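You operate a simulated robot arm through the tools that you are given. There is no shell and no other tool. Be economical: measure what you need, move in short steps, check, and stop when the job is done.

Carry out the task below with a simulated two-armed robot. There is one attempt and no reset: what you move stays moved.

JOB
Wipe up the spill on the top of the grey steel table with the rag and put it back.

It is judged by the outcome, as a careful person would: the job done as asked, and still so three seconds after it is handed in. It fails if anything else is knocked over, pushed out of place, dropped, spilled or broken.

ROBOT AND FRAMES
Two 7-joint arms with two-finger parallel grippers on one trunk, on a base that drives. Base frame: it is fixed to the floor where the robot stands at the start and does not move with it; the origin is under the middle of the robot, x ahead of it, y to its left, z up; the surface under the hand at the start is at about z = 800. Units: mm, degrees, N and s.
The left shoulder is at the start at [50, 161, 1073], the right one opposite. With the tool pointing down near the work surface each hand reaches from about 240 to 680 mm from the robot's upright axis, wherever it stands, measured 20 degrees to its own side. Payload 3.43 kg a hand.
The tool frame of a hand sits at the grasp point between the pads (the TCP): z along the fingers, y along the line on which they close. The tips reach 30 mm beyond it. The gripper opens to 94 mm. The fingers are 28 mm wide and 10 mm thick; the gripper's body (50 by 96 mm) begins 55 mm behind the TCP.
Orientation is that of the tool frame in the base frame, as a unit quaternion [w, x, y, z]. With the fingers straight down and closing along the base's y, the tool's x points along the base's -x, its y along +y and its z along -z.

CONTROLS
- The arms move only by the tool send_rows. It takes "left_motion", "right_motion" or both (then of equal length, played together; a hand with none holds still); each is a list of rows, each a list of 7 numbers: the gripper command, from -1 (shut) to 1 (fully open), values between in proportion, then the shift along the tool's x, y, z in cm, then the turn, a rotation vector about the tool's x, y, z in degrees. In form: [[fingers, tx, ty, tz, wx, wy, wz], ...]. A call has 1 to 8 rows; each row shifts and turns the commanded pose from where the row before left it, along the tool's axes as they then stand. Each row takes 0.2 s and may step no farther than 50 mm and 8.6 degrees from the row before; otherwise, or with a gripper value out of range, the whole call is refused. A pose out of reach is approached as far as the arm can. The call stops where the force on the tool passes 40 N (or 10 N more than at its start, if that is more) or the arm is blocked; 0.2 s more then pass. The fingers move at their own pace (about 45 mm/s each) and stop on an object; they squeeze with about 29 N. The grip force told is the motor's: it shows also when the fingers shut on nothing. Time passes only in rows, and 0.2 s behind the last, so rows that do not move let the fingers close. The reply holds the time, the measured pose of the TCP, the force on the tool along the base axes, the opening and the grip force, in the units named above and with some noise, with the torque about the TCP (base axes, N m) and any sound that the robot's microphone picked up.
- Cameras (640 x 400 px; columns grow to the right, rows downward): "scene" is now at [130.3, 6.8, 1201.4]; the picture's right is [0.08, -1.00, 0.00], its down [-0.54, -0.04, -0.84] and it looks along [0.84, 0.07, -0.54] (base axes); focal length 255 px, centre (320, 200). "left" rides on the left gripper at [76, -14, -102] in its tool frame; the picture's right is [0.18, 0.98, 0.00], its down [-0.75, 0.14, -0.64] and it looks along [-0.63, 0.12, 0.77] (tool axes); focal length 243 px, centre (320, 200). "right" rides on the right gripper at [76, 14, -103] in its tool frame; the picture's right is [-0.18, 0.98, 0.00], its down [-0.75, -0.14, -0.64] and it looks along [-0.63, -0.12, 0.77] (tool axes); focal length 243 px, centre (320, 200). There is no depth. A picture from a camera that has moved, and an enlarged one, comes with that camera's place and axes in the base frame and with its lens.
- snapshot(camera): a new picture of that camera. It takes no simulated time.
- slide_trunk(by): slides the trunk up (or, below 0, down) by that many mm; the arms and the scene camera ride with it, the base frame stays. It gives what a move gives, with no picture.
- steer(legs): drives the robot by 1 to 6 legs, each [ahead, left, turn to the left] in mm, mm and degrees, along the robot's own axes; the way and the turn of a leg run together, so that a leg with both is an arc; at most 1500 mm and 180 degrees a leg. The arms and the cameras ride along, it lands a little off, and it stops where it bumps. It gives what a move gives.
- turn_head(pan, tilt): turns the head with the scene camera to pan (to the left, within 80 degrees either way) and tilt (down, from -29 to 69), counted from straight ahead of the robot. It gives what a move gives.
- zoom(camera, box): a new picture of the part [left, top, right, bottom] of that camera's present view, enlarged. It takes no simulated time.
- close_job(): hands the job in; it is judged then, once.

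Work in short steps. Places have to be worked out from the pictures, the camera data and where the tool is seen: move nearer, look again, correct. Check each grasp and each placing, and mend what went wrong. You have 120 turns and 100 pictures in all, those below and enlarged ones among them. Open the grippers and draw the arms clear of the work before you hand the job in, unless the task says otherwise; then end with one line.

The tools are called after "Call:" as name(argument=value, ...) on one line, values as JSON. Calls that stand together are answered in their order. send_rows: Moves the arms, as the interface text tells. Its arguments: {"type":"object","properties":{"left_motion":{"type":"array"},"right_motion":{"type":"array"}},"required":[]} The other tools are called the same way: slide_trunk (by) slides the trunk up or down; steer (legs) drives the base; turn_head (pan, tilt) turns the head that bears the scene camera; snapshot (camera) takes a picture; zoom (camera, box) takes an enlarged picture of a part of a camera's view; close_job () hands the job in.

At the start:

```text
time: 0.0
left_position: [379.6, 153.1, 1050.0]
left_ee_rot: [0.0, -0.001, 1.0, 0.0]
left_wrist_force: [0.7, 0.6, -0.2]
left_torque: [0.01, 0.01, 0.01]
left_gripper_width: 93.8
left_gripper_force: 0.0
right_position: [384.6, -142.7, 1076.0]
right_ee_rot: [0.0, -0.001, 1.0, 0.0]
right_wrist_force: [0.0, -0.7, 0.4]
right_torque: [-0.03, 0.02, -0.01]
right_gripper_width: 94.2
right_gripper_force: 0.0
trunk travel left (down, up): [-100.0, 167.0]
robot x, y, heading: [1.5, -2.5, 0.3]
head pan, tilt: [4.7, 32.7]
```

scene: 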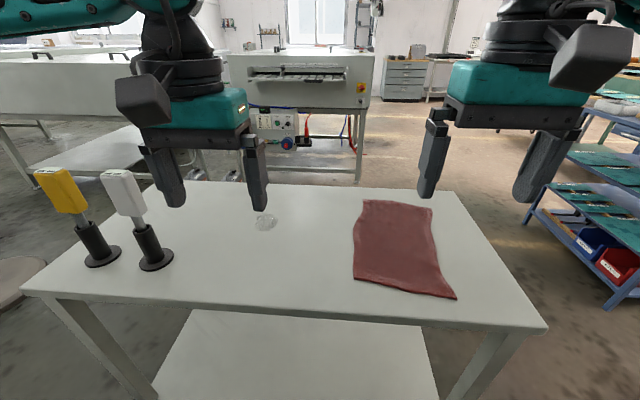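
right: 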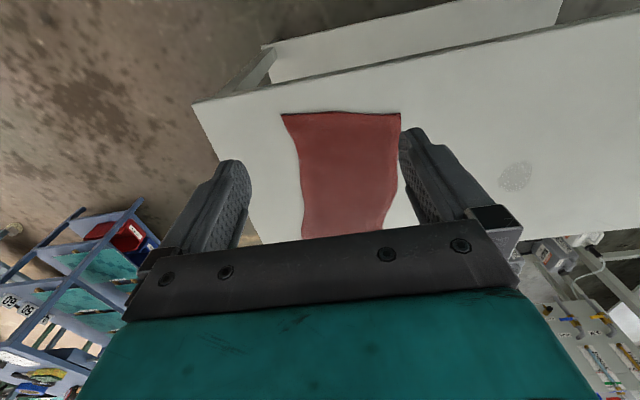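
left: 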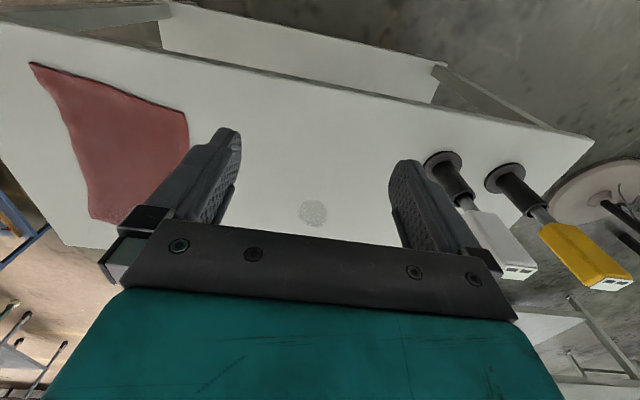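

The spill is at about (642,193) and the rag spans roughly x 450-760, y -30 to -255, on a table top at z≈800. I'll look closer at both first.

Call:
zoom(camera="scene", box=[330, 180, 480, 310])

Call:
zoom(camera="left", box=[260, 170, 360, 240])

Call:
zoom(camera="right", box=[240, 90, 440, 250])

```text
3.08 times, centred on (405, 245) of scene
camera zoom: at [130.3, 6.8, 1201.4], right [0.08, -1.0, 0.0], down [-0.54, -0.04, -0.84], along [0.84, 0.07, -0.54], focal length 785 px, centre (58, 62)
```

zoom: 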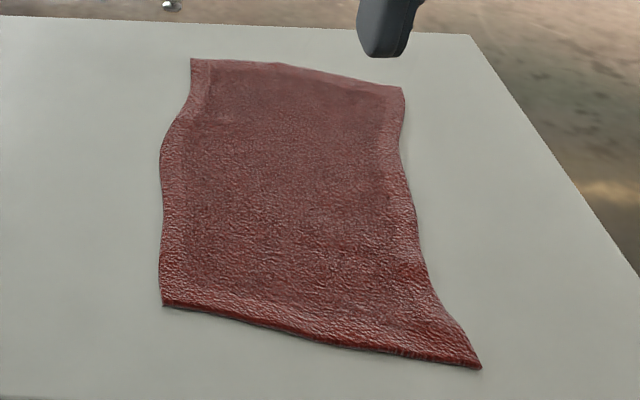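

```text
5.71 times, centred on (310, 205) of left
camera zoom: at [303.9, 138.5, 1153.0], right [-0.19, 0.98, 0.0], down [0.75, 0.14, 0.64], along [0.63, 0.12, -0.77], focal length 1386 px, centre (377, 171)
```

zoom: 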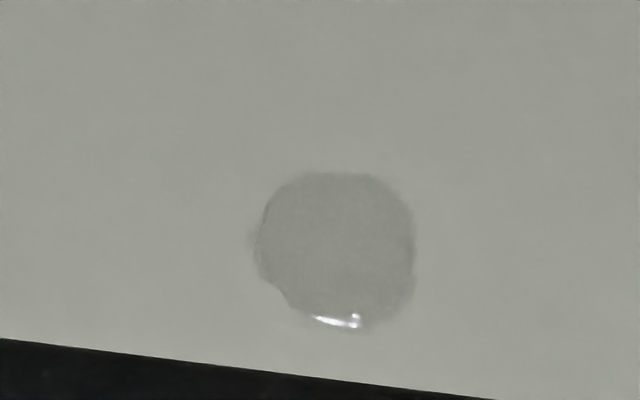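

```text
2.50 times, centred on (340, 170) of right
camera zoom: at [307.9, -128.0, 1178.7], right [0.18, 0.98, 0.0], down [0.75, -0.14, 0.64], along [0.63, -0.12, -0.77], focal length 606 px, centre (270, 275)
```

zoom: 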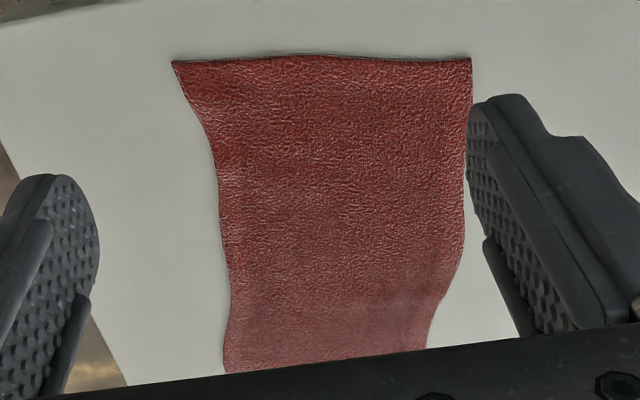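

Spill confirmed near (632,188), about 55 mm across. I'll shift the base 110 mm to the right so that the left arm comfortably reaches both the rag and the spill.

Call:
steer(legs=[[0, -110, 0]])

```text
time: 1.6
left_position: [380.3, 44.5, 1050.3]
left_ee_rot: [0.0, -0.001, 1.0, 0.001]
left_wrist_force: [-0.9, 0.8, -0.6]
left_torque: [0.0, 0.0, 0.01]
left_gripper_width: 94.0
left_gripper_force: 0.1
right_position: [385.1, -250.3, 1075.9]
right_ee_rot: [0.001, 0.0, 1.0, 0.001]
right_wrist_force: [1.0, -0.7, 0.2]
right_torque: [0.04, 0.0, -0.03]
right_gripper_width: 94.1
right_gripper_force: 0.1
trunk travel left (down, up): [-100.0, 167.0]
robot x, y, heading: [1.9, -109.5, -0.1]
head pan, tilt: [4.7, 32.7]
```

Now moving the left hand to hover above the rag's centre (~(600,-140)), half open, while the right hand moves clear to its side.

Call:
send_rows(left_motion=[[0.1, -3.1, -2.6, 2.1, 0, 0, 0], [0.1, -3.1, -2.6, 2.1, 0, 0, 0], [0.1, -3.1, -2.6, 2.1, 0, 0, 0], [0.1, -3.1, -2.6, 2.1, 0, 0, 0], [0.1, -3.1, -2.6, 2.1, 0, 0, 0], [0.1, -3.1, -2.6, 2.1, 0, 0, 0], [0.1, -3.1, -2.6, 2.1, 0, 0, 0]], right_motion=[[1, 0, -2.5, 0, 0, 0, 0], [1, 0, -2.5, 0, 0, 0, 0], [1, 0, -2.5, 0, 0, 0, 0], [1, 0, -2.5, 0, 0, 0, 0], [1, 0, 0, 0, 0, 0, 0], [1, 0, 0, 0, 0, 0, 0], [1, 0, 0, 0, 0, 0, 0]])

Call:
snapshot(camera="scene")

Call:
snapshot(camera="left")

```text
time: 3.2
left_position: [594.0, -133.7, 901.3]
left_ee_rot: [0.0, 0.0, 1.0, 0.0]
left_wrist_force: [-0.1, -0.3, 1.2]
left_torque: [0.04, 0.02, -0.02]
left_gripper_width: 51.7
left_gripper_force: 0.1
left hand out of reach, approached as far as the arm can: row 7
right_position: [382.3, -349.7, 1076.9]
right_ee_rot: [-0.001, 0.001, 1.0, 0.0]
right_wrist_force: [-0.3, 0.8, 0.5]
right_torque: [-0.02, -0.01, -0.03]
right_gripper_width: 94.1
right_gripper_force: 0.1
trunk travel left (down, up): [-100.0, 167.0]
robot x, y, heading: [3.5, -106.6, 0.3]
head pan, tilt: [4.7, 32.7]
```

```text
93 pictures are left
camera scene: at [130.4, -101.6, 1201.4], right [0.08, -1.0, 0.0], down [-0.54, -0.04, -0.84], along [0.84, 0.07, -0.54], focal length 255 px, centre (320, 200)
```

scene: 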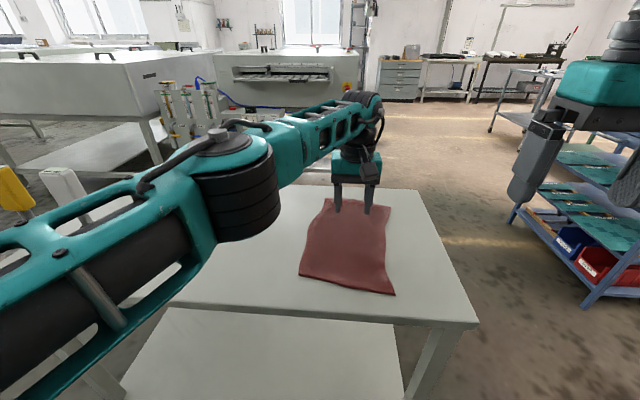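

```text
92 pictures are left
camera left: at [517.1, -148.5, 1003.8], right [-0.18, 0.98, 0.0], down [0.75, 0.14, 0.64], along [0.63, 0.12, -0.77], focal length 243 px, centre (320, 200)
```

left: 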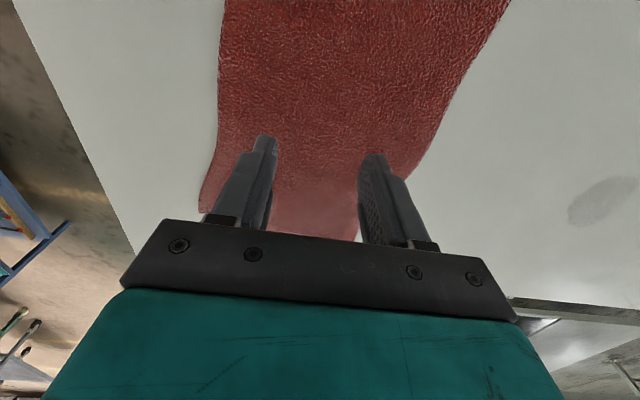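

The arm is at its limit near x=600, and the spill is even farther, so I want to drive a bit forward. I'll look down to see the clearance between base and table.

Call:
turn_head(pan=-20, tilt=69)

Call:
snapshot(camera="scene")

```text
time: 4.2
left_position: [592.7, -134.9, 902.8]
left_ee_rot: [0.001, 0.002, 1.0, 0.0]
left_wrist_force: [-0.8, 0.2, -0.2]
left_torque: [0.0, -0.01, 0.01]
left_gripper_width: 52.0
left_gripper_force: 0.0
right_position: [383.2, -350.2, 1077.6]
right_ee_rot: [0.0, -0.001, 1.0, 0.0]
right_wrist_force: [1.1, 0.5, -0.6]
right_torque: [0.01, -0.01, 0.01]
right_gripper_width: 93.9
right_gripper_force: 0.0
trunk travel left (down, up): [-100.0, 167.0]
robot x, y, heading: [-0.6, -106.7, 0.2]
head pan, tilt: [-20.0, 68.8]
```

```text
91 pictures are left
camera scene: at [94.0, -127.9, 1154.2], right [-0.34, -0.94, 0.0], down [-0.88, 0.32, -0.36], along [0.34, -0.12, -0.93], focal length 255 px, centre (320, 200)
```

scene: 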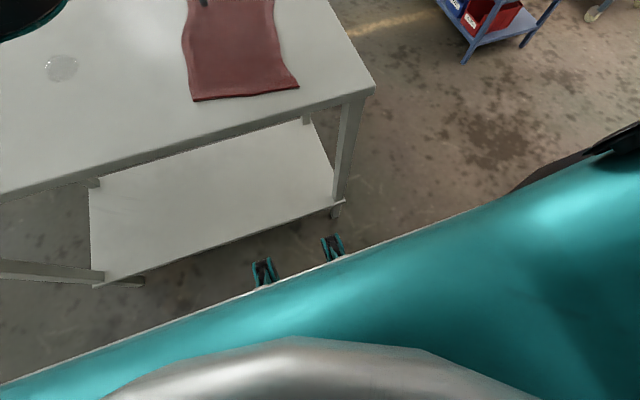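

The base's front feet appear at x≈300–330 and the table legs at x≈410–425, leaving ~75 mm. I'll drive 50 mm ahead and restore the head.

Call:
steer(legs=[[50, 0, 0]])

Call:
snapshot(camera="scene")

Call:
turn_head(pan=5, tilt=40)

```text
time: 5.2
left_position: [643.3, -133.9, 901.3]
left_ee_rot: [0.0, 0.0, 1.0, -0.001]
left_wrist_force: [0.0, -0.7, 0.9]
left_torque: [-0.03, 0.0, 0.0]
left_gripper_width: 51.8
left_gripper_force: 0.1
right_position: [433.5, -349.2, 1076.1]
right_ee_rot: [-0.001, 0.0, 1.0, 0.0]
right_wrist_force: [0.7, -0.7, -0.3]
right_torque: [-0.02, 0.02, -0.05]
right_gripper_width: 93.8
right_gripper_force: 0.1
trunk travel left (down, up): [-100.0, 167.0]
robot x, y, heading: [53.3, -106.8, -0.0]
head pan, tilt: [-20.0, 68.8]
```

```text
90 pictures are left
camera scene: at [144.5, -127.9, 1154.1], right [-0.34, -0.94, 0.0], down [-0.88, 0.32, -0.36], along [0.34, -0.12, -0.93], focal length 255 px, centre (320, 200)
```

scene: 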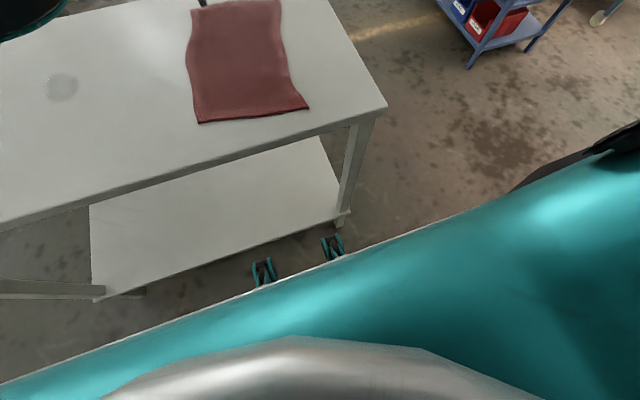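

```text
time: 6.1
left_position: [644.3, -135.1, 901.4]
left_ee_rot: [0.0, 0.0, 1.0, 0.001]
left_wrist_force: [-0.3, 0.1, 0.3]
left_torque: [-0.05, -0.01, -0.03]
left_gripper_width: 51.7
left_gripper_force: 0.1
right_position: [432.0, -349.8, 1077.9]
right_ee_rot: [0.001, 0.0, 1.0, 0.001]
right_wrist_force: [0.8, 0.3, -0.1]
right_torque: [0.0, 0.0, 0.01]
right_gripper_width: 93.9
right_gripper_force: 0.0
trunk travel left (down, up): [-100.0, 167.0]
robot x, y, heading: [48.1, -109.4, 0.0]
head pan, tilt: [5.0, 40.0]
```

No bump. I back the hand to the rag's centre (~595,-138) and lower to just above the cloth.

Call:
send_rows(left_motion=[[0.1, 2.4, -0.2, 1.5, 0, 0, 0], [0.1, 2.4, -0.2, 1.5, 0, 0, 0], [0.1, 0, 0, 1.5, 0, 0, 0], [0.1, 0, 0, 1.0, 0, 0, 0], [0.1, 0, 0, 0, 0, 0, 0]])

Call:
snapshot(camera="left")

Call:
snapshot(camera="scene")

```text
time: 7.3
left_position: [596.5, -138.0, 847.6]
left_ee_rot: [0.001, 0.0, 1.0, 0.0]
left_wrist_force: [1.0, -0.5, 0.1]
left_torque: [-0.01, 0.02, 0.0]
left_gripper_width: 51.6
left_gripper_force: 0.1
right_position: [433.8, -349.8, 1077.4]
right_ee_rot: [0.0, 0.0, 1.0, 0.001]
right_wrist_force: [-0.1, 0.2, -0.3]
right_torque: [-0.02, 0.03, 0.01]
right_gripper_width: 93.7
right_gripper_force: 0.1
trunk travel left (down, up): [-100.0, 167.0]
robot x, y, heading: [50.0, -107.6, 0.2]
head pan, tilt: [5.0, 40.0]
```

```text
89 pictures are left
camera left: at [519.1, -152.8, 949.4], right [-0.19, 0.98, 0.0], down [0.75, 0.14, 0.64], along [0.63, 0.12, -0.77], focal length 243 px, centre (320, 200)
```

left: 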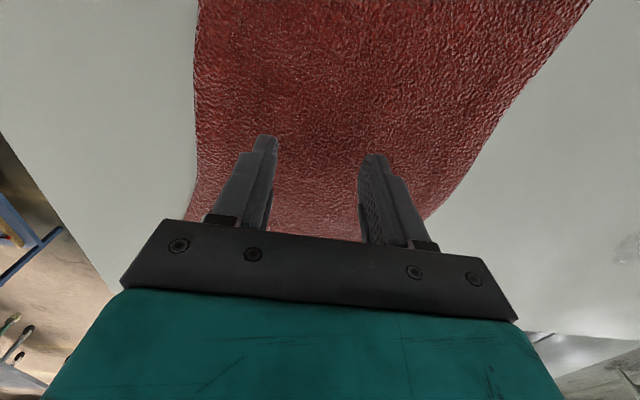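

```text
88 pictures are left
camera scene: at [176.2, -101.4, 1190.3], right [0.09, -1.0, 0.0], down [-0.64, -0.06, -0.77], along [0.76, 0.07, -0.64], focal length 255 px, centre (320, 200)
```

scene: 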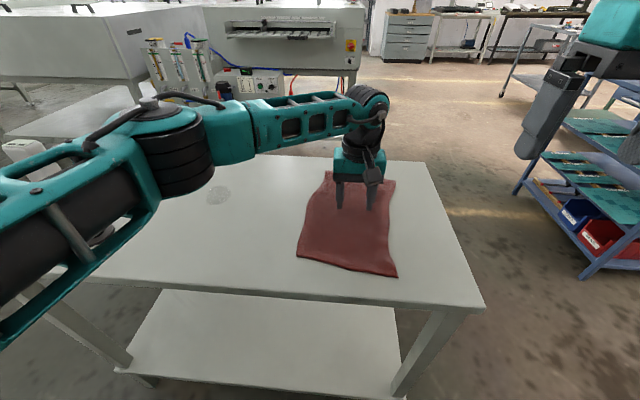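

The fingers are ~17 mm above the cloth. I lower gently until contact shows.

Call:
send_rows(left_motion=[[0.1, 0, 0, 0.6, 0, 0, 0], [0.1, 0, 0, 0.4, 0, 0, 0], [0.1, 0, 0, 0.3, 0, 0, 0], [0.1, 0, 0, 0.2, 0, 0, 0], [0.1, 0, 0, 0.2, 0, 0, 0]])

```text
time: 8.5
left_position: [595.0, -137.7, 832.6]
left_ee_rot: [0.003, -0.001, 1.0, -0.001]
left_wrist_force: [-3.1, 0.3, 18.9]
left_torque: [0.17, 0.08, 0.02]
left_gripper_width: 51.8
left_gripper_force: 0.1
right_position: [431.0, -349.1, 1077.0]
right_ee_rot: [0.001, 0.0, 1.0, -0.001]
right_wrist_force: [0.2, -0.3, 0.4]
right_torque: [0.0, 0.02, 0.01]
right_gripper_width: 94.0
right_gripper_force: 0.1
trunk travel left (down, up): [-100.0, 167.0]
robot x, y, heading: [50.2, -104.1, -0.2]
head pan, tilt: [5.0, 40.0]
```

Contact at z≈832 with ~19 N. Now I close the fingers to pinch up a fold.

Call:
send_rows(left_motion=[[-0.5, 0, 0, 0, 0, 0, 0], [-1, 0, 0, 0, 0, 0, 0], [-1, 0, 0, 0, 0, 0, 0], [-1, 0, 0, 0, 0, 0, 0], [-1, 0, 0, 0, 0, 0, 0], [-1, 0, 0, 0, 0, 0, 0]])

Call:
snapshot(camera="left")

Call:
zoom(camera="scene", box=[270, 130, 430, 290])

```text
time: 9.9
left_position: [594.5, -138.1, 833.7]
left_ee_rot: [0.003, -0.001, 1.0, -0.001]
left_wrist_force: [-0.2, 1.7, 27.0]
left_torque: [0.13, 0.04, 0.01]
left_gripper_width: 4.8
left_gripper_force: 28.8
right_position: [430.7, -348.7, 1077.5]
right_ee_rot: [0.001, 0.001, 1.0, 0.0]
right_wrist_force: [-0.2, 0.5, 0.7]
right_torque: [0.02, 0.0, 0.02]
right_gripper_width: 94.1
right_gripper_force: 0.1
trunk travel left (down, up): [-100.0, 167.0]
robot x, y, heading: [49.5, -107.5, 0.1]
head pan, tilt: [5.0, 40.0]
```

```text
87 pictures are left
camera left: at [518.1, -151.7, 934.8], right [-0.19, 0.98, 0.0], down [0.75, 0.14, 0.65], along [0.64, 0.12, -0.76], focal length 243 px, centre (320, 200)
```

left: 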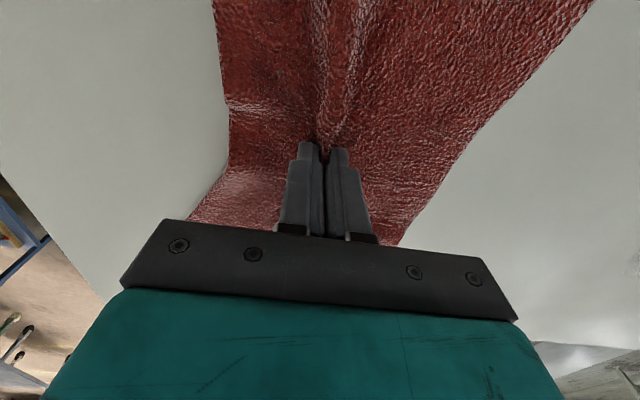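

```text
2.50 times, centred on (350, 210) of scene
camera zoom: at [174.1, -101.1, 1190.7], right [0.09, -1.0, 0.0], down [-0.64, -0.06, -0.77], along [0.76, 0.07, -0.64], focal length 638 px, centre (245, 175)
```

zoom: 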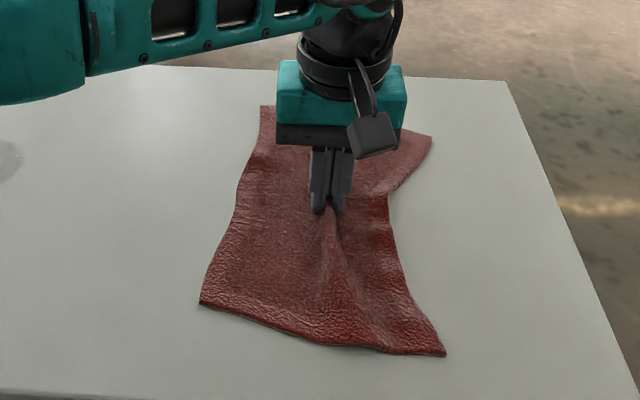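

Cloth fold is held. I lift 60 mm and carry it part of the way left toward the spill.

Call:
send_rows(left_motion=[[-1, 0, 0, -2, 0, 0, 0], [-1, 0, 0, -2, 0, 0, 0], [-1, 0, 0, -2, 0, 0, 0], [-1, -0.5, 3.5, 0, 0, 0, 0], [-1, -0.5, 3.5, 0, 0, 0, 0], [-1, -0.5, 3.5, 0, 0, 0, 0], [-1, -0.5, 3.5, 0, 0, 0, 0], [-1, 0, 0, 0, 0, 0, 0]])

Call:
snapshot(camera="scene")

```text
time: 11.7
left_position: [615.3, 1.8, 889.6]
left_ee_rot: [0.0, -0.001, 1.0, 0.0]
left_wrist_force: [-0.2, -1.1, -0.5]
left_torque: [0.01, -0.02, 0.01]
left_gripper_width: 5.2
left_gripper_force: 28.7
right_position: [433.5, -349.8, 1077.5]
right_ee_rot: [0.0, 0.001, 1.0, 0.001]
right_wrist_force: [-0.2, 0.3, -0.8]
right_torque: [-0.02, -0.03, 0.01]
right_gripper_width: 93.9
right_gripper_force: 0.0
trunk travel left (down, up): [-100.0, 167.0]
robot x, y, heading: [47.5, -108.4, 0.1]
head pan, tilt: [5.0, 40.0]
```

```text
85 pictures are left
camera scene: at [176.2, -101.4, 1190.3], right [0.09, -1.0, 0.0], down [-0.64, -0.06, -0.77], along [0.76, 0.07, -0.64], focal length 255 px, centre (320, 200)
```

scene: 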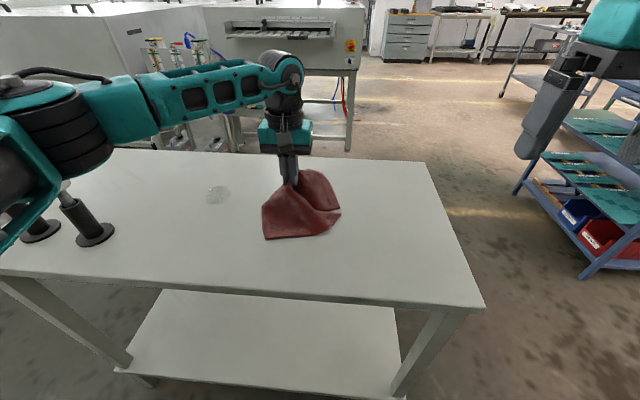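

The left elbow is getting near the upright white/yellow tools (top ≈ z 1005). I'll raise the trunk 80 mm for elbow clearance and look left.

Call:
slide_trunk(by=80)

Call:
turn_head(pan=40, tilt=40)

Call:
snapshot(camera="scene")

```text
time: 12.9
left_position: [615.3, 2.3, 968.8]
left_ee_rot: [0.0, -0.001, 1.0, 0.0]
left_wrist_force: [0.1, -0.1, -0.5]
left_torque: [-0.01, -0.01, 0.01]
left_gripper_width: 5.0
left_gripper_force: 29.1
right_position: [432.6, -350.1, 1156.6]
right_ee_rot: [-0.001, 0.001, 1.0, 0.001]
right_wrist_force: [0.1, -0.8, 1.1]
right_torque: [0.0, 0.01, 0.0]
right_gripper_width: 93.8
right_gripper_force: 0.1
trunk travel left (down, up): [-180.0, 87.0]
robot x, y, heading: [48.9, -106.9, 0.1]
head pan, tilt: [5.0, 40.0]
```

```text
time: 13.9
left_position: [615.8, 1.8, 970.5]
left_ee_rot: [0.0, 0.0, 1.0, 0.0]
left_wrist_force: [0.7, 0.1, 0.5]
left_torque: [0.01, -0.02, -0.01]
left_gripper_width: 5.0
left_gripper_force: 28.9
right_position: [431.9, -350.1, 1156.0]
right_ee_rot: [0.0, 0.0, 1.0, 0.001]
right_wrist_force: [-0.7, 0.7, -0.1]
right_torque: [0.0, -0.03, 0.0]
right_gripper_width: 94.2
right_gripper_force: 0.0
trunk travel left (down, up): [-180.0, 87.0]
robot x, y, heading: [51.9, -108.6, 0.1]
head pan, tilt: [40.0, 40.0]
```

```text
84 pictures are left
camera scene: at [156.7, -54.2, 1270.3], right [0.64, -0.77, 0.0], down [-0.49, -0.41, -0.77], along [0.59, 0.49, -0.64], focal length 255 px, centre (320, 200)
```

scene: 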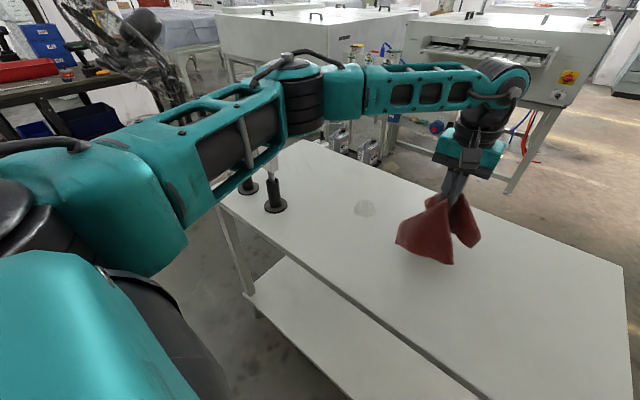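

The elbow (~(430,210,1150)) stays above and clear of the tools after the swing. I carry the rag to over the spill at (632,188).

Call:
send_rows(left_motion=[[-1, -0.3, 3.1, 0, 0, 0, 0], [-1, -0.3, 3.1, 0, 0, 0, 0], [-1, -0.3, 3.1, 0, 0, 0, 0], [-1, -0.3, 3.1, 0, 0, 0, 0], [-1, -0.3, 3.1, 0, 0, 0, 0], [-1, -0.3, 3.1, 0, 0, 0, 0], [-1, 0, 0, 0, 0, 0, 0]])

Call:
snapshot(camera="scene")

Call:
snapshot(camera="left")

```text
time: 15.5
left_position: [633.7, 188.5, 972.0]
left_ee_rot: [0.0, -0.001, 1.0, 0.0]
left_wrist_force: [-0.4, 0.3, -0.3]
left_torque: [0.02, 0.02, 0.01]
left_gripper_width: 5.2
left_gripper_force: 29.0
right_position: [433.0, -348.5, 1157.4]
right_ee_rot: [0.0, 0.0, 1.0, 0.002]
right_wrist_force: [-0.7, -0.4, 0.3]
right_torque: [0.0, 0.02, -0.01]
right_gripper_width: 94.0
right_gripper_force: 0.1
trunk travel left (down, up): [-180.0, 87.0]
robot x, y, heading: [47.2, -106.0, -0.0]
head pan, tilt: [40.0, 40.0]
```

```text
83 pictures are left
camera scene: at [156.7, -54.3, 1270.3], right [0.64, -0.77, 0.0], down [-0.49, -0.41, -0.77], along [0.59, 0.49, -0.64], focal length 255 px, centre (320, 200)
```

scene: 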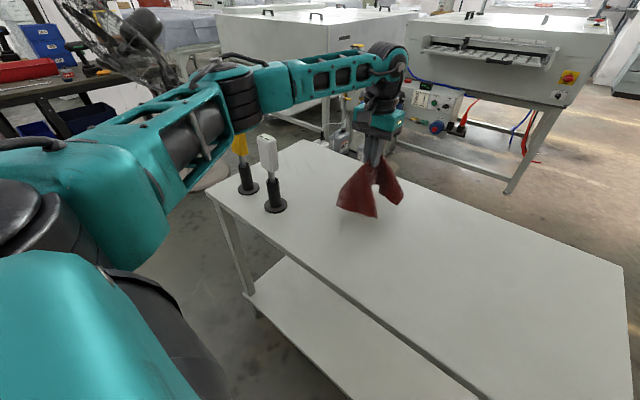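

```text
82 pictures are left
camera left: at [556.1, 173.1, 1073.4], right [-0.19, 0.98, 0.0], down [0.75, 0.14, 0.64], along [0.63, 0.12, -0.77], focal length 243 px, centre (320, 200)
```

left: 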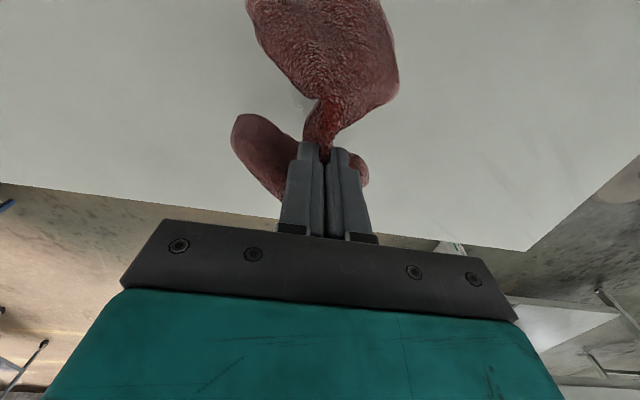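

Arm is clear of the tools; the rag hangs directly over the spill. Lower it toward the table.

Call:
send_rows(left_motion=[[-1, 0, 0, 2.4, 0, 0, 0], [-1, 0, 0, 2.4, 0, 0, 0], [-1, 0, 0, 2.4, 0, 0, 0], [-1, 0, 0, 2.4, 0, 0, 0], [-1, 0, 0, 2.0, 0, 0, 0], [-1, 0, 0, 1.0, 0, 0, 0], [-1, 0, 0, 0.5, 0, 0, 0], [-1, 0, 0, 0.3, 0, 0, 0]])

Call:
snapshot(camera="scene")

```text
time: 17.3
left_position: [633.1, 186.8, 840.6]
left_ee_rot: [0.004, -0.002, 1.0, -0.002]
left_wrist_force: [0.0, 1.1, 12.5]
left_torque: [0.06, -0.12, -0.02]
left_gripper_width: 5.0
left_gripper_force: 28.9
right_position: [432.6, -349.8, 1157.6]
right_ee_rot: [0.0, 0.001, 1.0, 0.0]
right_wrist_force: [0.4, -0.5, 0.3]
right_torque: [0.02, -0.04, -0.02]
right_gripper_width: 94.2
right_gripper_force: 0.1
trunk travel left (down, up): [-180.0, 87.0]
robot x, y, heading: [49.7, -106.7, 0.3]
head pan, tilt: [40.0, 40.0]
```

```text
81 pictures are left
camera scene: at [155.5, -54.7, 1270.7], right [0.64, -0.77, 0.0], down [-0.49, -0.41, -0.77], along [0.59, 0.49, -0.64], focal length 255 px, centre (320, 200)
```

scene: 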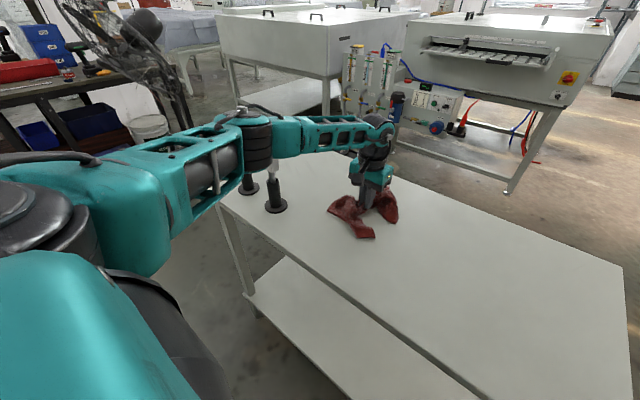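

Rag is pressed on the spill with ~12 N. I wipe in short strokes across the spill.

Call:
send_rows(left_motion=[[-1, 0, 2.2, 0, 0, 0, 0], [-1, 0, 2.2, 0, 0, 0, 0], [-1, 1.5, -2.2, 0, 0, 0, 0], [-1, 0, -2.2, 0, 0, 0, 0], [-1, 0, -2.2, 0, 0, 0, 0], [-1, 0, -2.2, 0, 0, 0, 0], [-1, -1.5, 2.2, 0, 0, 0, 0], [-1, 0, 2.2, 0, 0, 0, 0]])

Call:
send_rows(left_motion=[[-1, -1.5, 2.2, 0, 0, 0, 0], [-1, 0, 2.2, 0, 0, 0, 0], [-1, 0, -2.2, 0, 0, 0, 0], [-1, 0, -2.2, 0, 0, 0, 0], [-1, 0, -2.2, 0, 0, 0, 0], [-1, 0, -2.2, 0, 0, 0, 0], [-1, 0.5, 2.2, 0, 0, 0, 0], [-1, 1, 2.2, 0, 0, 0, 0]])

Call:
snapshot(camera="left")

Call:
snapshot(camera="scene")

```text
time: 19.1
left_position: [632.4, 185.6, 837.9]
left_ee_rot: [0.002, 0.0, 1.0, -0.001]
left_wrist_force: [0.9, -5.6, 14.7]
left_torque: [-0.12, -0.07, -0.05]
left_gripper_width: 4.9
left_gripper_force: 29.3
right_position: [431.5, -350.8, 1156.4]
right_ee_rot: [0.0, 0.001, 1.0, 0.001]
right_wrist_force: [0.4, 0.1, -0.6]
right_torque: [-0.01, 0.01, 0.0]
right_gripper_width: 94.2
right_gripper_force: 0.2
trunk travel left (down, up): [-180.0, 87.0]
robot x, y, heading: [51.1, -107.7, -0.2]
head pan, tilt: [40.0, 40.0]
```

```text
time: 20.9
left_position: [632.9, 184.8, 836.9]
left_ee_rot: [0.003, 0.0, 1.0, -0.001]
left_wrist_force: [2.1, -5.1, 18.6]
left_torque: [-0.07, -0.14, -0.07]
left_gripper_width: 4.9
left_gripper_force: 29.3
right_position: [430.9, -350.0, 1158.0]
right_ee_rot: [0.001, 0.001, 1.0, 0.001]
right_wrist_force: [1.1, -1.1, 0.0]
right_torque: [-0.01, -0.01, -0.03]
right_gripper_width: 94.3
right_gripper_force: 0.1
trunk travel left (down, up): [-180.0, 87.0]
robot x, y, heading: [47.9, -108.3, 0.0]
head pan, tilt: [40.0, 40.0]
```

```text
80 pictures are left
camera left: at [555.5, 170.3, 939.4], right [-0.18, 0.98, 0.0], down [0.75, 0.14, 0.65], along [0.64, 0.12, -0.76], focal length 243 px, centre (320, 200)
```

left: 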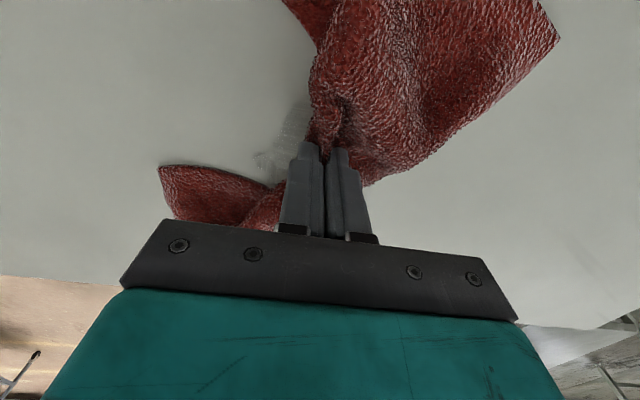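

```text
79 pictures are left
camera scene: at [155.2, -55.3, 1270.6], right [0.64, -0.77, 0.0], down [-0.49, -0.41, -0.77], along [0.59, 0.49, -0.64], focal length 255 px, centre (320, 200)
```

scene: 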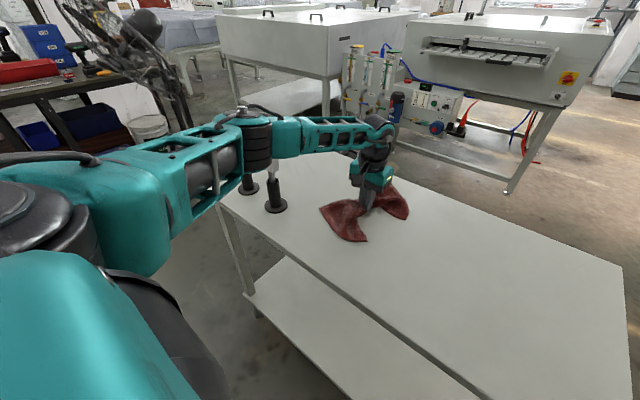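

Some residue shows on the near/right side of the fingers. I'll lift and look at what remains.

Call:
send_rows(left_motion=[[-1, 0, 0, -2.5, 0, 0, 0], [-1, 0, 0, -2.5, 0, 0, 0], [-1, 0, 0, -2.5, 0, 0, 0], [-1, 0, 0, -2.5, 0, 0, 0], [-1, 0, -3, -3, 0, 0, 0], [-1, 0, -3, 0, 0, 0, 0], [-1, 0, -3, 0, 0, 0, 0], [-1, 0, 0, 0, 0, 0, 0]])

Call:
zoom(camera="scene", box=[280, 150, 440, 250])

Call:
snapshot(camera="left")

```text
time: 22.7
left_position: [633.0, 98.1, 966.7]
left_ee_rot: [0.0, 0.0, 1.0, -0.001]
left_wrist_force: [-0.3, 0.4, 0.2]
left_torque: [0.0, 0.0, 0.01]
left_gripper_width: 5.0
left_gripper_force: 28.5
right_position: [432.7, -349.7, 1157.6]
right_ee_rot: [-0.001, 0.0, 1.0, 0.0]
right_wrist_force: [0.8, 0.4, 1.1]
right_torque: [0.02, 0.03, 0.03]
right_gripper_width: 94.1
right_gripper_force: 0.1
trunk travel left (down, up): [-180.0, 87.0]
robot x, y, heading: [49.0, -107.7, -0.2]
head pan, tilt: [40.0, 40.0]
```

```text
4.00 times, centred on (360, 200) of scene
camera zoom: at [156.6, -53.9, 1270.3], right [0.64, -0.77, 0.0], down [-0.49, -0.41, -0.77], along [0.59, 0.49, -0.64], focal length 1020 px, centre (160, 200)
```

zoom: 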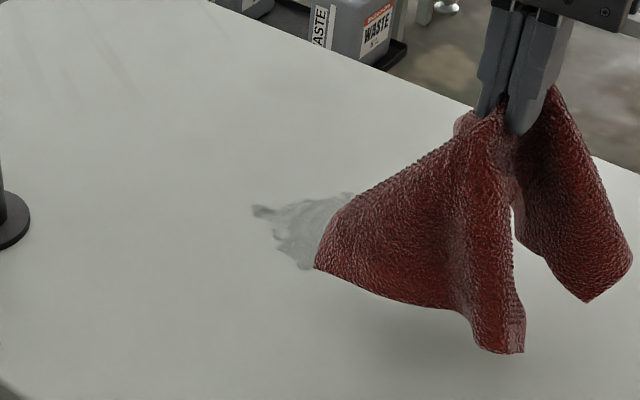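

```text
77 pictures are left
camera left: at [557.6, 82.4, 1068.4], right [-0.19, 0.98, 0.0], down [0.75, 0.14, 0.64], along [0.63, 0.12, -0.77], focal length 243 px, centre (320, 200)
```

left: 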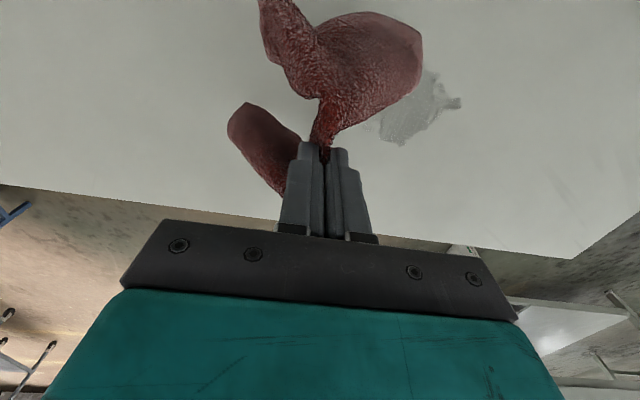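

The spill is only partly absorbed/smeared. I move the rag further aside to see all of it.

Call:
send_rows(left_motion=[[-1, 0, -4, 0, 0, 0, 0], [-1, 0, -4, 0, 0, 0, 0], [-1, 0, -4, 0, 0, 0, 0], [-1, 0, 0, 0, 0, 0, 0]])

Call:
zoom(camera="scene", box=[280, 150, 440, 250])

```text
time: 23.7
left_position: [634.8, -22.7, 967.6]
left_ee_rot: [-0.001, -0.002, 1.0, 0.0]
left_wrist_force: [-0.4, 0.8, -0.3]
left_torque: [0.01, -0.03, -0.05]
left_gripper_width: 5.0
left_gripper_force: 29.0
right_position: [433.0, -348.2, 1156.7]
right_ee_rot: [0.0, 0.001, 1.0, 0.0]
right_wrist_force: [0.3, 0.9, 0.1]
right_torque: [0.01, -0.01, 0.01]
right_gripper_width: 94.2
right_gripper_force: 0.1
trunk travel left (down, up): [-180.0, 87.0]
robot x, y, heading: [51.4, -109.2, 0.1]
head pan, tilt: [40.0, 40.0]
```

```text
4.00 times, centred on (360, 200) of scene
camera zoom: at [156.6, -53.8, 1270.3], right [0.64, -0.77, 0.0], down [-0.49, -0.41, -0.77], along [0.59, 0.49, -0.64], focal length 1020 px, centre (160, 200)
```

zoom: 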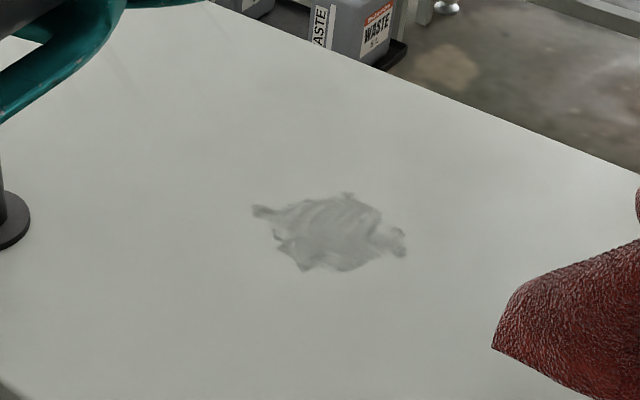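

A smear remains spanning x≈597–682, y≈149–245. I'll go again with firmer pressure and more, overlapping strokes starting from the right/near side.

Call:
send_rows(left_motion=[[-1, 0.8, 4.3, 0, 0, 0, 0], [-1, 0.8, 4.3, 0, 0, 0, 0], [-1, 0.8, 4.3, 0, 0, 0, 0], [-1, 0.8, 4.1, 1.2, 0, 0, 0], [-1, 0, 0, 4, 0, 0, 0], [-1, 0, 0, 4, 0, 0, 0], [-1, 0, 0, 3, 0, 0, 0], [-1, 0, 0, 1, 0, 0, 0]])

Call:
send_rows(left_motion=[[-1, 0, 0, 0.3, 0, 0, 0], [-1, 0, 0, 0.3, 0, 0, 0]])

```text
time: 25.5
left_position: [601.7, 147.0, 837.4]
left_ee_rot: [0.005, -0.002, 1.0, 0.0]
left_wrist_force: [-4.4, 1.0, 22.2]
left_torque: [0.14, 0.13, 0.05]
left_gripper_width: 5.1
left_gripper_force: 29.3
right_position: [429.8, -350.2, 1157.6]
right_ee_rot: [0.002, 0.0, 1.0, 0.001]
right_wrist_force: [-0.2, -0.7, 0.4]
right_torque: [0.0, -0.03, 0.0]
right_gripper_width: 94.0
right_gripper_force: 0.0
trunk travel left (down, up): [-180.0, 87.0]
robot x, y, heading: [49.2, -107.9, 0.2]
head pan, tilt: [40.0, 40.0]
```

```text
time: 26.0
left_position: [605.7, 146.7, 838.7]
left_ee_rot: [0.007, -0.003, 1.0, -0.002]
left_wrist_force: [-6.7, 0.7, 19.2]
left_torque: [0.12, 0.2, 0.06]
left_gripper_width: 5.1
left_gripper_force: 29.0
right_position: [431.5, -348.8, 1157.3]
right_ee_rot: [0.0, 0.001, 1.0, 0.001]
right_wrist_force: [0.6, 0.0, -0.9]
right_torque: [-0.01, -0.02, 0.02]
right_gripper_width: 94.1
right_gripper_force: 0.0
trunk travel left (down, up): [-180.0, 87.0]
robot x, y, heading: [50.9, -107.1, 0.0]
head pan, tilt: [40.0, 40.0]
stopped in row 2 (left hand): the force on the tool passed its limit at 42 N (the readings are from after the stop); the commanded pose is now the measured one
```

Pressed with ~20 N. Stroking along y at x≈605, then x≈625.

Call:
send_rows(left_motion=[[-1, 0, 2.2, 0.1, 0, 0, 0], [-1, 0, 2.2, 0, 0, 0, 0], [-1, 0, 2.2, 0, 0, 0, 0], [-1, 0, 2.2, 0, 0, 0, 0], [-1, -1.5, -2.2, 0, 0, 0, 0], [-1, 0, -2.2, 0, 0, 0, 0], [-1, 0, -2.2, 0, 0, 0, 0], [-1, 0, -2.2, 0, 0, 0, 0]])

Call:
send_rows(left_motion=[[-1, -1.5, 2.2, 0, 0, 0, 0], [-1, 0, 2.2, 0, 0, 0, 0], [-1, 0, 2.2, 0, 0, 0, 0], [-1, 0, 2.2, 0, 0, 0, 0], [-1, -1.5, -2.2, 0, 0, 0, 0], [-1, 0, -2.2, 0, 0, 0, 0], [-1, 0, -2.2, 0, 0, 0, 0], [-1, 0, -2.2, 0, 0, 0, 0]])

Call:
send_rows(left_motion=[[-1, -1.5, 2.2, 0, 0, 0, 0], [-1, 0, 2.2, 0, 0, 0, 0], [-1, 0, 2.2, 0, 0, 0, 0], [-1, 0, 2.2, 0, 0, 0, 0], [-1, 2, -2.2, 0, 0, 0, 0], [-1, 0, -2.2, 0, 0, 0, 0], [-1, 2, -2.2, 0, 0, 0, 0], [-1, 0, -2.2, 0, 0, 0, 0]])

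Call:
snapshot(camera="left")

```text
time: 27.8
left_position: [620.2, 146.2, 836.5]
left_ee_rot: [0.008, -0.002, 1.0, 0.0]
left_wrist_force: [0.1, 9.4, 29.0]
left_torque: [0.5, 0.02, 0.0]
left_gripper_width: 5.2
left_gripper_force: 28.8
right_position: [431.1, -350.3, 1157.0]
right_ee_rot: [0.002, 0.001, 1.0, 0.001]
right_wrist_force: [-0.3, -0.1, 0.3]
right_torque: [-0.01, -0.01, -0.03]
right_gripper_width: 93.8
right_gripper_force: 0.1
trunk travel left (down, up): [-180.0, 87.0]
robot x, y, heading: [49.6, -107.8, -0.3]
head pan, tilt: [40.0, 40.0]
```

```text
time: 29.6
left_position: [649.2, 145.0, 837.6]
left_ee_rot: [0.009, -0.003, 1.0, 0.0]
left_wrist_force: [0.2, 8.8, 25.9]
left_torque: [0.42, 0.01, 0.0]
left_gripper_width: 4.9
left_gripper_force: 29.0
right_position: [432.2, -349.2, 1157.9]
right_ee_rot: [0.001, 0.0, 1.0, 0.001]
right_wrist_force: [0.3, 0.5, -0.5]
right_torque: [0.01, 0.07, -0.01]
right_gripper_width: 94.1
right_gripper_force: 0.0
trunk travel left (down, up): [-180.0, 87.0]
robot x, y, heading: [49.3, -109.1, 0.1]
head pan, tilt: [40.0, 40.0]
```

```text
time: 31.4
left_position: [621.8, 126.5, 837.6]
left_ee_rot: [0.007, -0.002, 1.0, 0.0]
left_wrist_force: [0.4, 8.2, 28.2]
left_torque: [0.46, 0.09, -0.02]
left_gripper_width: 4.9
left_gripper_force: 29.1
left hand out of reach, approached as far as the arm can: row 4
right_position: [431.9, -349.1, 1157.2]
right_ee_rot: [0.0, 0.0, 1.0, 0.001]
right_wrist_force: [0.0, 0.3, 0.7]
right_torque: [0.0, 0.01, -0.01]
right_gripper_width: 94.0
right_gripper_force: 0.0
trunk travel left (down, up): [-180.0, 87.0]
robot x, y, heading: [50.8, -108.9, 0.1]
head pan, tilt: [40.0, 40.0]
```

```text
75 pictures are left
camera left: at [544.7, 110.9, 938.2], right [-0.19, 0.98, 0.0], down [0.74, 0.15, 0.65], along [0.64, 0.12, -0.76], focal length 243 px, centre (320, 200)
```

left: 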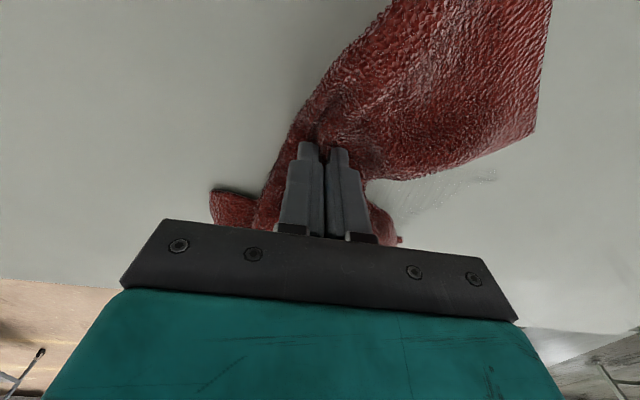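

The rag is darker (absorbing) and the film is thinner. Lift and inspect.

Call:
send_rows(left_motion=[[-1, 0, 0, -3, 0, 0, 0], [-1, 0, 0, -3, 0, 0, 0], [-1, 0, 0, -4, 0, 0, 0], [-1, 0, 0, -3, 0, 0, 0], [-1, 0, -4, 0, 0, 0, 0], [-1, 0, -4, 0, 0, 0, 0], [-1, 0, -4, 0, 0, 0, 0], [-1, 0, 0, 0, 0, 0, 0]])

Call:
zoom(camera="scene", box=[280, 150, 440, 250])

```text
time: 33.2
left_position: [624.0, 5.2, 963.2]
left_ee_rot: [0.005, -0.003, 1.0, -0.001]
left_wrist_force: [0.0, 0.2, -0.4]
left_torque: [0.01, 0.01, 0.01]
left_gripper_width: 5.0
left_gripper_force: 29.2
right_position: [433.4, -348.7, 1156.4]
right_ee_rot: [0.0, -0.001, 1.0, 0.0]
right_wrist_force: [-0.1, -0.2, -0.7]
right_torque: [-0.02, 0.03, 0.02]
right_gripper_width: 94.2
right_gripper_force: 0.0
trunk travel left (down, up): [-180.0, 87.0]
robot x, y, heading: [48.6, -105.6, 0.0]
head pan, tilt: [40.0, 40.0]
```

```text
4.00 times, centred on (360, 200) of scene
camera zoom: at [156.5, -53.8, 1270.3], right [0.64, -0.77, 0.0], down [-0.49, -0.41, -0.77], along [0.59, 0.49, -0.64], focal length 1020 px, centre (160, 200)
```

zoom: 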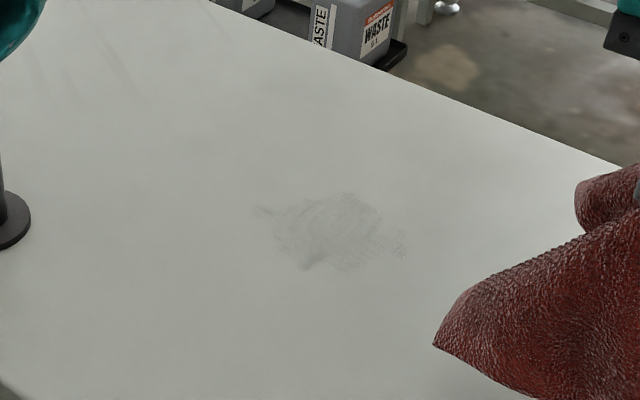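

Much thinner now. Another full round of strokes, starting a little nearer (x≈590).

Call:
send_rows(left_motion=[[-1, 0.8, 4.0, 0, 0, 0, 0], [-1, 0.8, 4.0, 0, 0, 0, 0], [-1, 0.8, 4.0, 0, 0, 0, 0], [-1, 1.0, 2.3, 1.3, 0, 0, 0], [-1, 0, 0, 4, 0, 0, 0], [-1, 0, 0, 4, 0, 0, 0], [-1, 0, 0, 2.6, 0, 0, 0], [-1, 0, 0, 1, 0, 0, 0]])

Call:
send_rows(left_motion=[[-1, 0, 2.2, 0.2, 0, 0, 0], [-1, 0, 2.2, 0, 0, 0, 0], [-1, 0, 2.2, 0, 0, 0, 0], [-1, 0, 2.2, 0, 0, 0, 0], [-1, -1.5, -2.2, 0, 0, 0, 0], [-1, 0, -2.2, 0, 0, 0, 0], [-1, 0, -2.2, 0, 0, 0, 0], [-1, 0, -2.2, 0, 0, 0, 0]])

```text
time: 35.0
left_position: [590.8, 148.2, 840.5]
left_ee_rot: [0.01, -0.003, 1.0, -0.002]
left_wrist_force: [-7.6, 3.2, 35.1]
left_torque: [0.26, 0.31, 0.05]
left_gripper_width: 5.2
left_gripper_force: 29.1
right_position: [430.2, -349.7, 1159.3]
right_ee_rot: [0.002, 0.0, 1.0, 0.001]
right_wrist_force: [-0.4, 0.4, -0.3]
right_torque: [0.0, 0.03, 0.01]
right_gripper_width: 93.9
right_gripper_force: 0.0
trunk travel left (down, up): [-180.0, 87.0]
robot x, y, heading: [48.5, -110.3, 0.1]
head pan, tilt: [40.0, 40.0]
```

```text
time: 36.1
left_position: [595.3, 232.1, 839.5]
left_ee_rot: [0.009, -0.004, 1.0, -0.003]
left_wrist_force: [-7.9, -3.4, 24.3]
left_torque: [0.02, 0.29, 0.03]
left_gripper_width: 5.1
left_gripper_force: 29.1
right_position: [431.1, -349.9, 1156.7]
right_ee_rot: [0.0, 0.0, 1.0, 0.0]
right_wrist_force: [-0.3, 0.4, 0.6]
right_torque: [-0.02, 0.04, -0.01]
right_gripper_width: 93.9
right_gripper_force: 0.0
trunk travel left (down, up): [-180.0, 87.0]
robot x, y, heading: [49.8, -106.7, 0.1]
head pan, tilt: [40.0, 40.0]
stopped in row 5 (left hand): the force on the tool passed its limit at 50 N (the readings are from after the stop); the commanded pose is now the measured one
```

Pressed a bit hard; the command has reset to the measured pose (~24 N). Continue the strokes from here.

Call:
send_rows(left_motion=[[-1, -0.8, -2.2, 0, 0, 0, 0], [-1, 0, -2.2, 0, 0, 0, 0], [-1, 0, -2.2, 0, 0, 0, 0], [-1, 0, -2.2, 0, 0, 0, 0], [-1, -1.5, 2.2, 0, 0, 0, 0], [-1, 0, 2.2, 0, 0, 0, 0], [-1, 0, 2.2, 0, 0, 0, 0], [-1, 0, 2.2, 0, 0, 0, 0]])

Call:
send_rows(left_motion=[[-1, -1.5, -2.2, 0, 0, 0, 0], [-1, 0, -2.2, 0, 0, 0, 0], [-1, 0, -2.2, 0, 0, 0, 0], [-1, 0, -2.2, 0, 0, 0, 0], [-1, -1.5, 2.2, 0, 0, 0, 0], [-1, 0, 2.2, 0, 0, 0, 0], [-1, 0, 2.2, 0, 0, 0, 0], [-1, 0, 2.2, 0, 0, 0, 0]])

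Call:
send_rows(left_motion=[[-1, -1.5, -2.2, 0, 0, 0, 0], [-1, 0, -2.2, 0, 0, 0, 0], [-1, 0, -2.2, 0, 0, 0, 0], [-1, 0, -2.2, 0, 0, 0, 0], [-1, 2, 2.2, 0, 0, 0, 0], [-1, 1.5, 2.2, 0, 0, 0, 0], [-1, 1.5, 2.2, 0, 0, 0, 0], [-1, 1.5, -2.2, 0, 0, 0, 0]])

Call:
send_rows(left_motion=[[-1, 0, 0, -3, 0, 0, 0], [-1, 0, 0, -3, 0, 0, 0], [-1, 0, 0, -4, 0, 0, 0], [-1, 0, 0, -3, 0, 0, 0], [-1, 0, -4, 0, 0, 0, 0], [-1, 0, -4, 0, 0, 0, 0], [-1, 0, -4, 0, 0, 0, 0], [-1, 0, -4, 0, 0, 0, 0]])

Call:
zoom(camera="scene", box=[280, 150, 440, 250])

```text
time: 37.9
left_position: [618.0, 229.2, 838.2]
left_ee_rot: [0.01, -0.004, 1.0, -0.001]
left_wrist_force: [0.0, -9.7, 28.8]
left_torque: [-0.19, 0.0, 0.0]
left_gripper_width: 4.7
left_gripper_force: 28.6
right_position: [431.8, -352.1, 1157.2]
right_ee_rot: [0.0, 0.0, 1.0, 0.001]
right_wrist_force: [0.2, 0.2, -0.9]
right_torque: [-0.01, 0.03, 0.01]
right_gripper_width: 93.7
right_gripper_force: 0.1
trunk travel left (down, up): [-180.0, 87.0]
robot x, y, heading: [50.6, -112.5, -0.1]
head pan, tilt: [40.0, 40.0]
```

```text
time: 39.7
left_position: [648.2, 230.9, 840.5]
left_ee_rot: [0.009, -0.004, 1.0, 0.0]
left_wrist_force: [0.3, -8.8, 23.8]
left_torque: [-0.19, 0.05, -0.03]
left_gripper_width: 4.9
left_gripper_force: 29.0
right_position: [431.1, -350.6, 1157.6]
right_ee_rot: [0.0, 0.0, 1.0, 0.002]
right_wrist_force: [0.3, 0.1, -0.5]
right_torque: [0.03, -0.01, -0.03]
right_gripper_width: 94.2
right_gripper_force: 0.1
trunk travel left (down, up): [-180.0, 87.0]
robot x, y, heading: [52.1, -108.1, 0.1]
head pan, tilt: [40.0, 40.0]
```

```text
time: 41.5
left_position: [596.0, 192.3, 840.1]
left_ee_rot: [0.008, -0.007, 1.0, 0.002]
left_wrist_force: [3.6, 7.9, 22.8]
left_torque: [0.38, -0.05, 0.0]
left_gripper_width: 5.1
left_gripper_force: 29.0
right_position: [431.7, -350.1, 1157.2]
right_ee_rot: [0.001, -0.001, 1.0, 0.001]
right_wrist_force: [0.3, 0.0, -0.4]
right_torque: [0.02, -0.01, -0.02]
right_gripper_width: 93.9
right_gripper_force: 0.0
trunk travel left (down, up): [-180.0, 87.0]
robot x, y, heading: [51.5, -105.7, 0.1]
head pan, tilt: [40.0, 40.0]
```

```text
time: 43.3
left_position: [597.6, 28.6, 964.4]
left_ee_rot: [0.006, -0.004, 1.0, -0.001]
left_wrist_force: [-0.8, 0.3, 0.3]
left_torque: [0.04, -0.01, 0.01]
left_gripper_width: 5.0
left_gripper_force: 29.2
right_position: [432.1, -349.6, 1156.8]
right_ee_rot: [0.0, 0.001, 1.0, 0.002]
right_wrist_force: [-0.3, 0.2, 0.0]
right_torque: [-0.02, 0.0, 0.0]
right_gripper_width: 93.9
right_gripper_force: 0.1
trunk travel left (down, up): [-180.0, 87.0]
robot x, y, heading: [51.6, -111.4, 0.0]
head pan, tilt: [40.0, 40.0]
```

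```text
4.00 times, centred on (360, 200) of scene
camera zoom: at [156.7, -54.6, 1270.3], right [0.64, -0.77, 0.0], down [-0.49, -0.41, -0.77], along [0.59, 0.49, -0.64], focal length 1020 px, centre (160, 200)
```

zoom: 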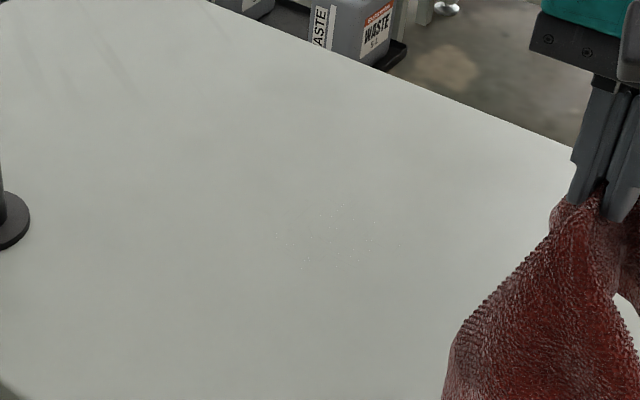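

Almost clean; a few specks remain. I zoom in to see where.

Call:
zoom(camera="scene", box=[335, 190, 395, 228])

```text
10.53 times, centred on (365, 209) of scene
camera zoom: at [156.7, -54.6, 1270.3], right [0.64, -0.77, 0.0], down [-0.49, -0.41, -0.77], along [0.59, 0.49, -0.64], focal length 2685 px, centre (-154, 105)
```

zoom: 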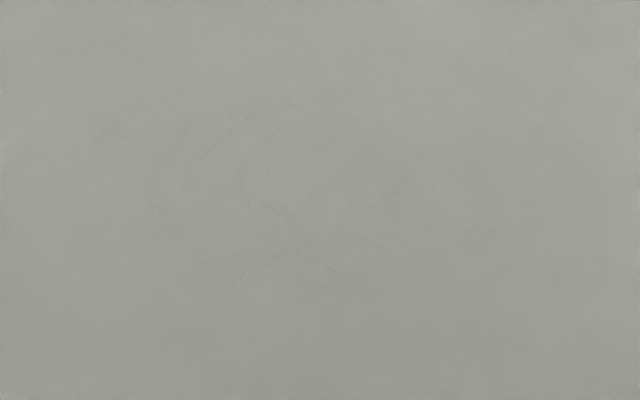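

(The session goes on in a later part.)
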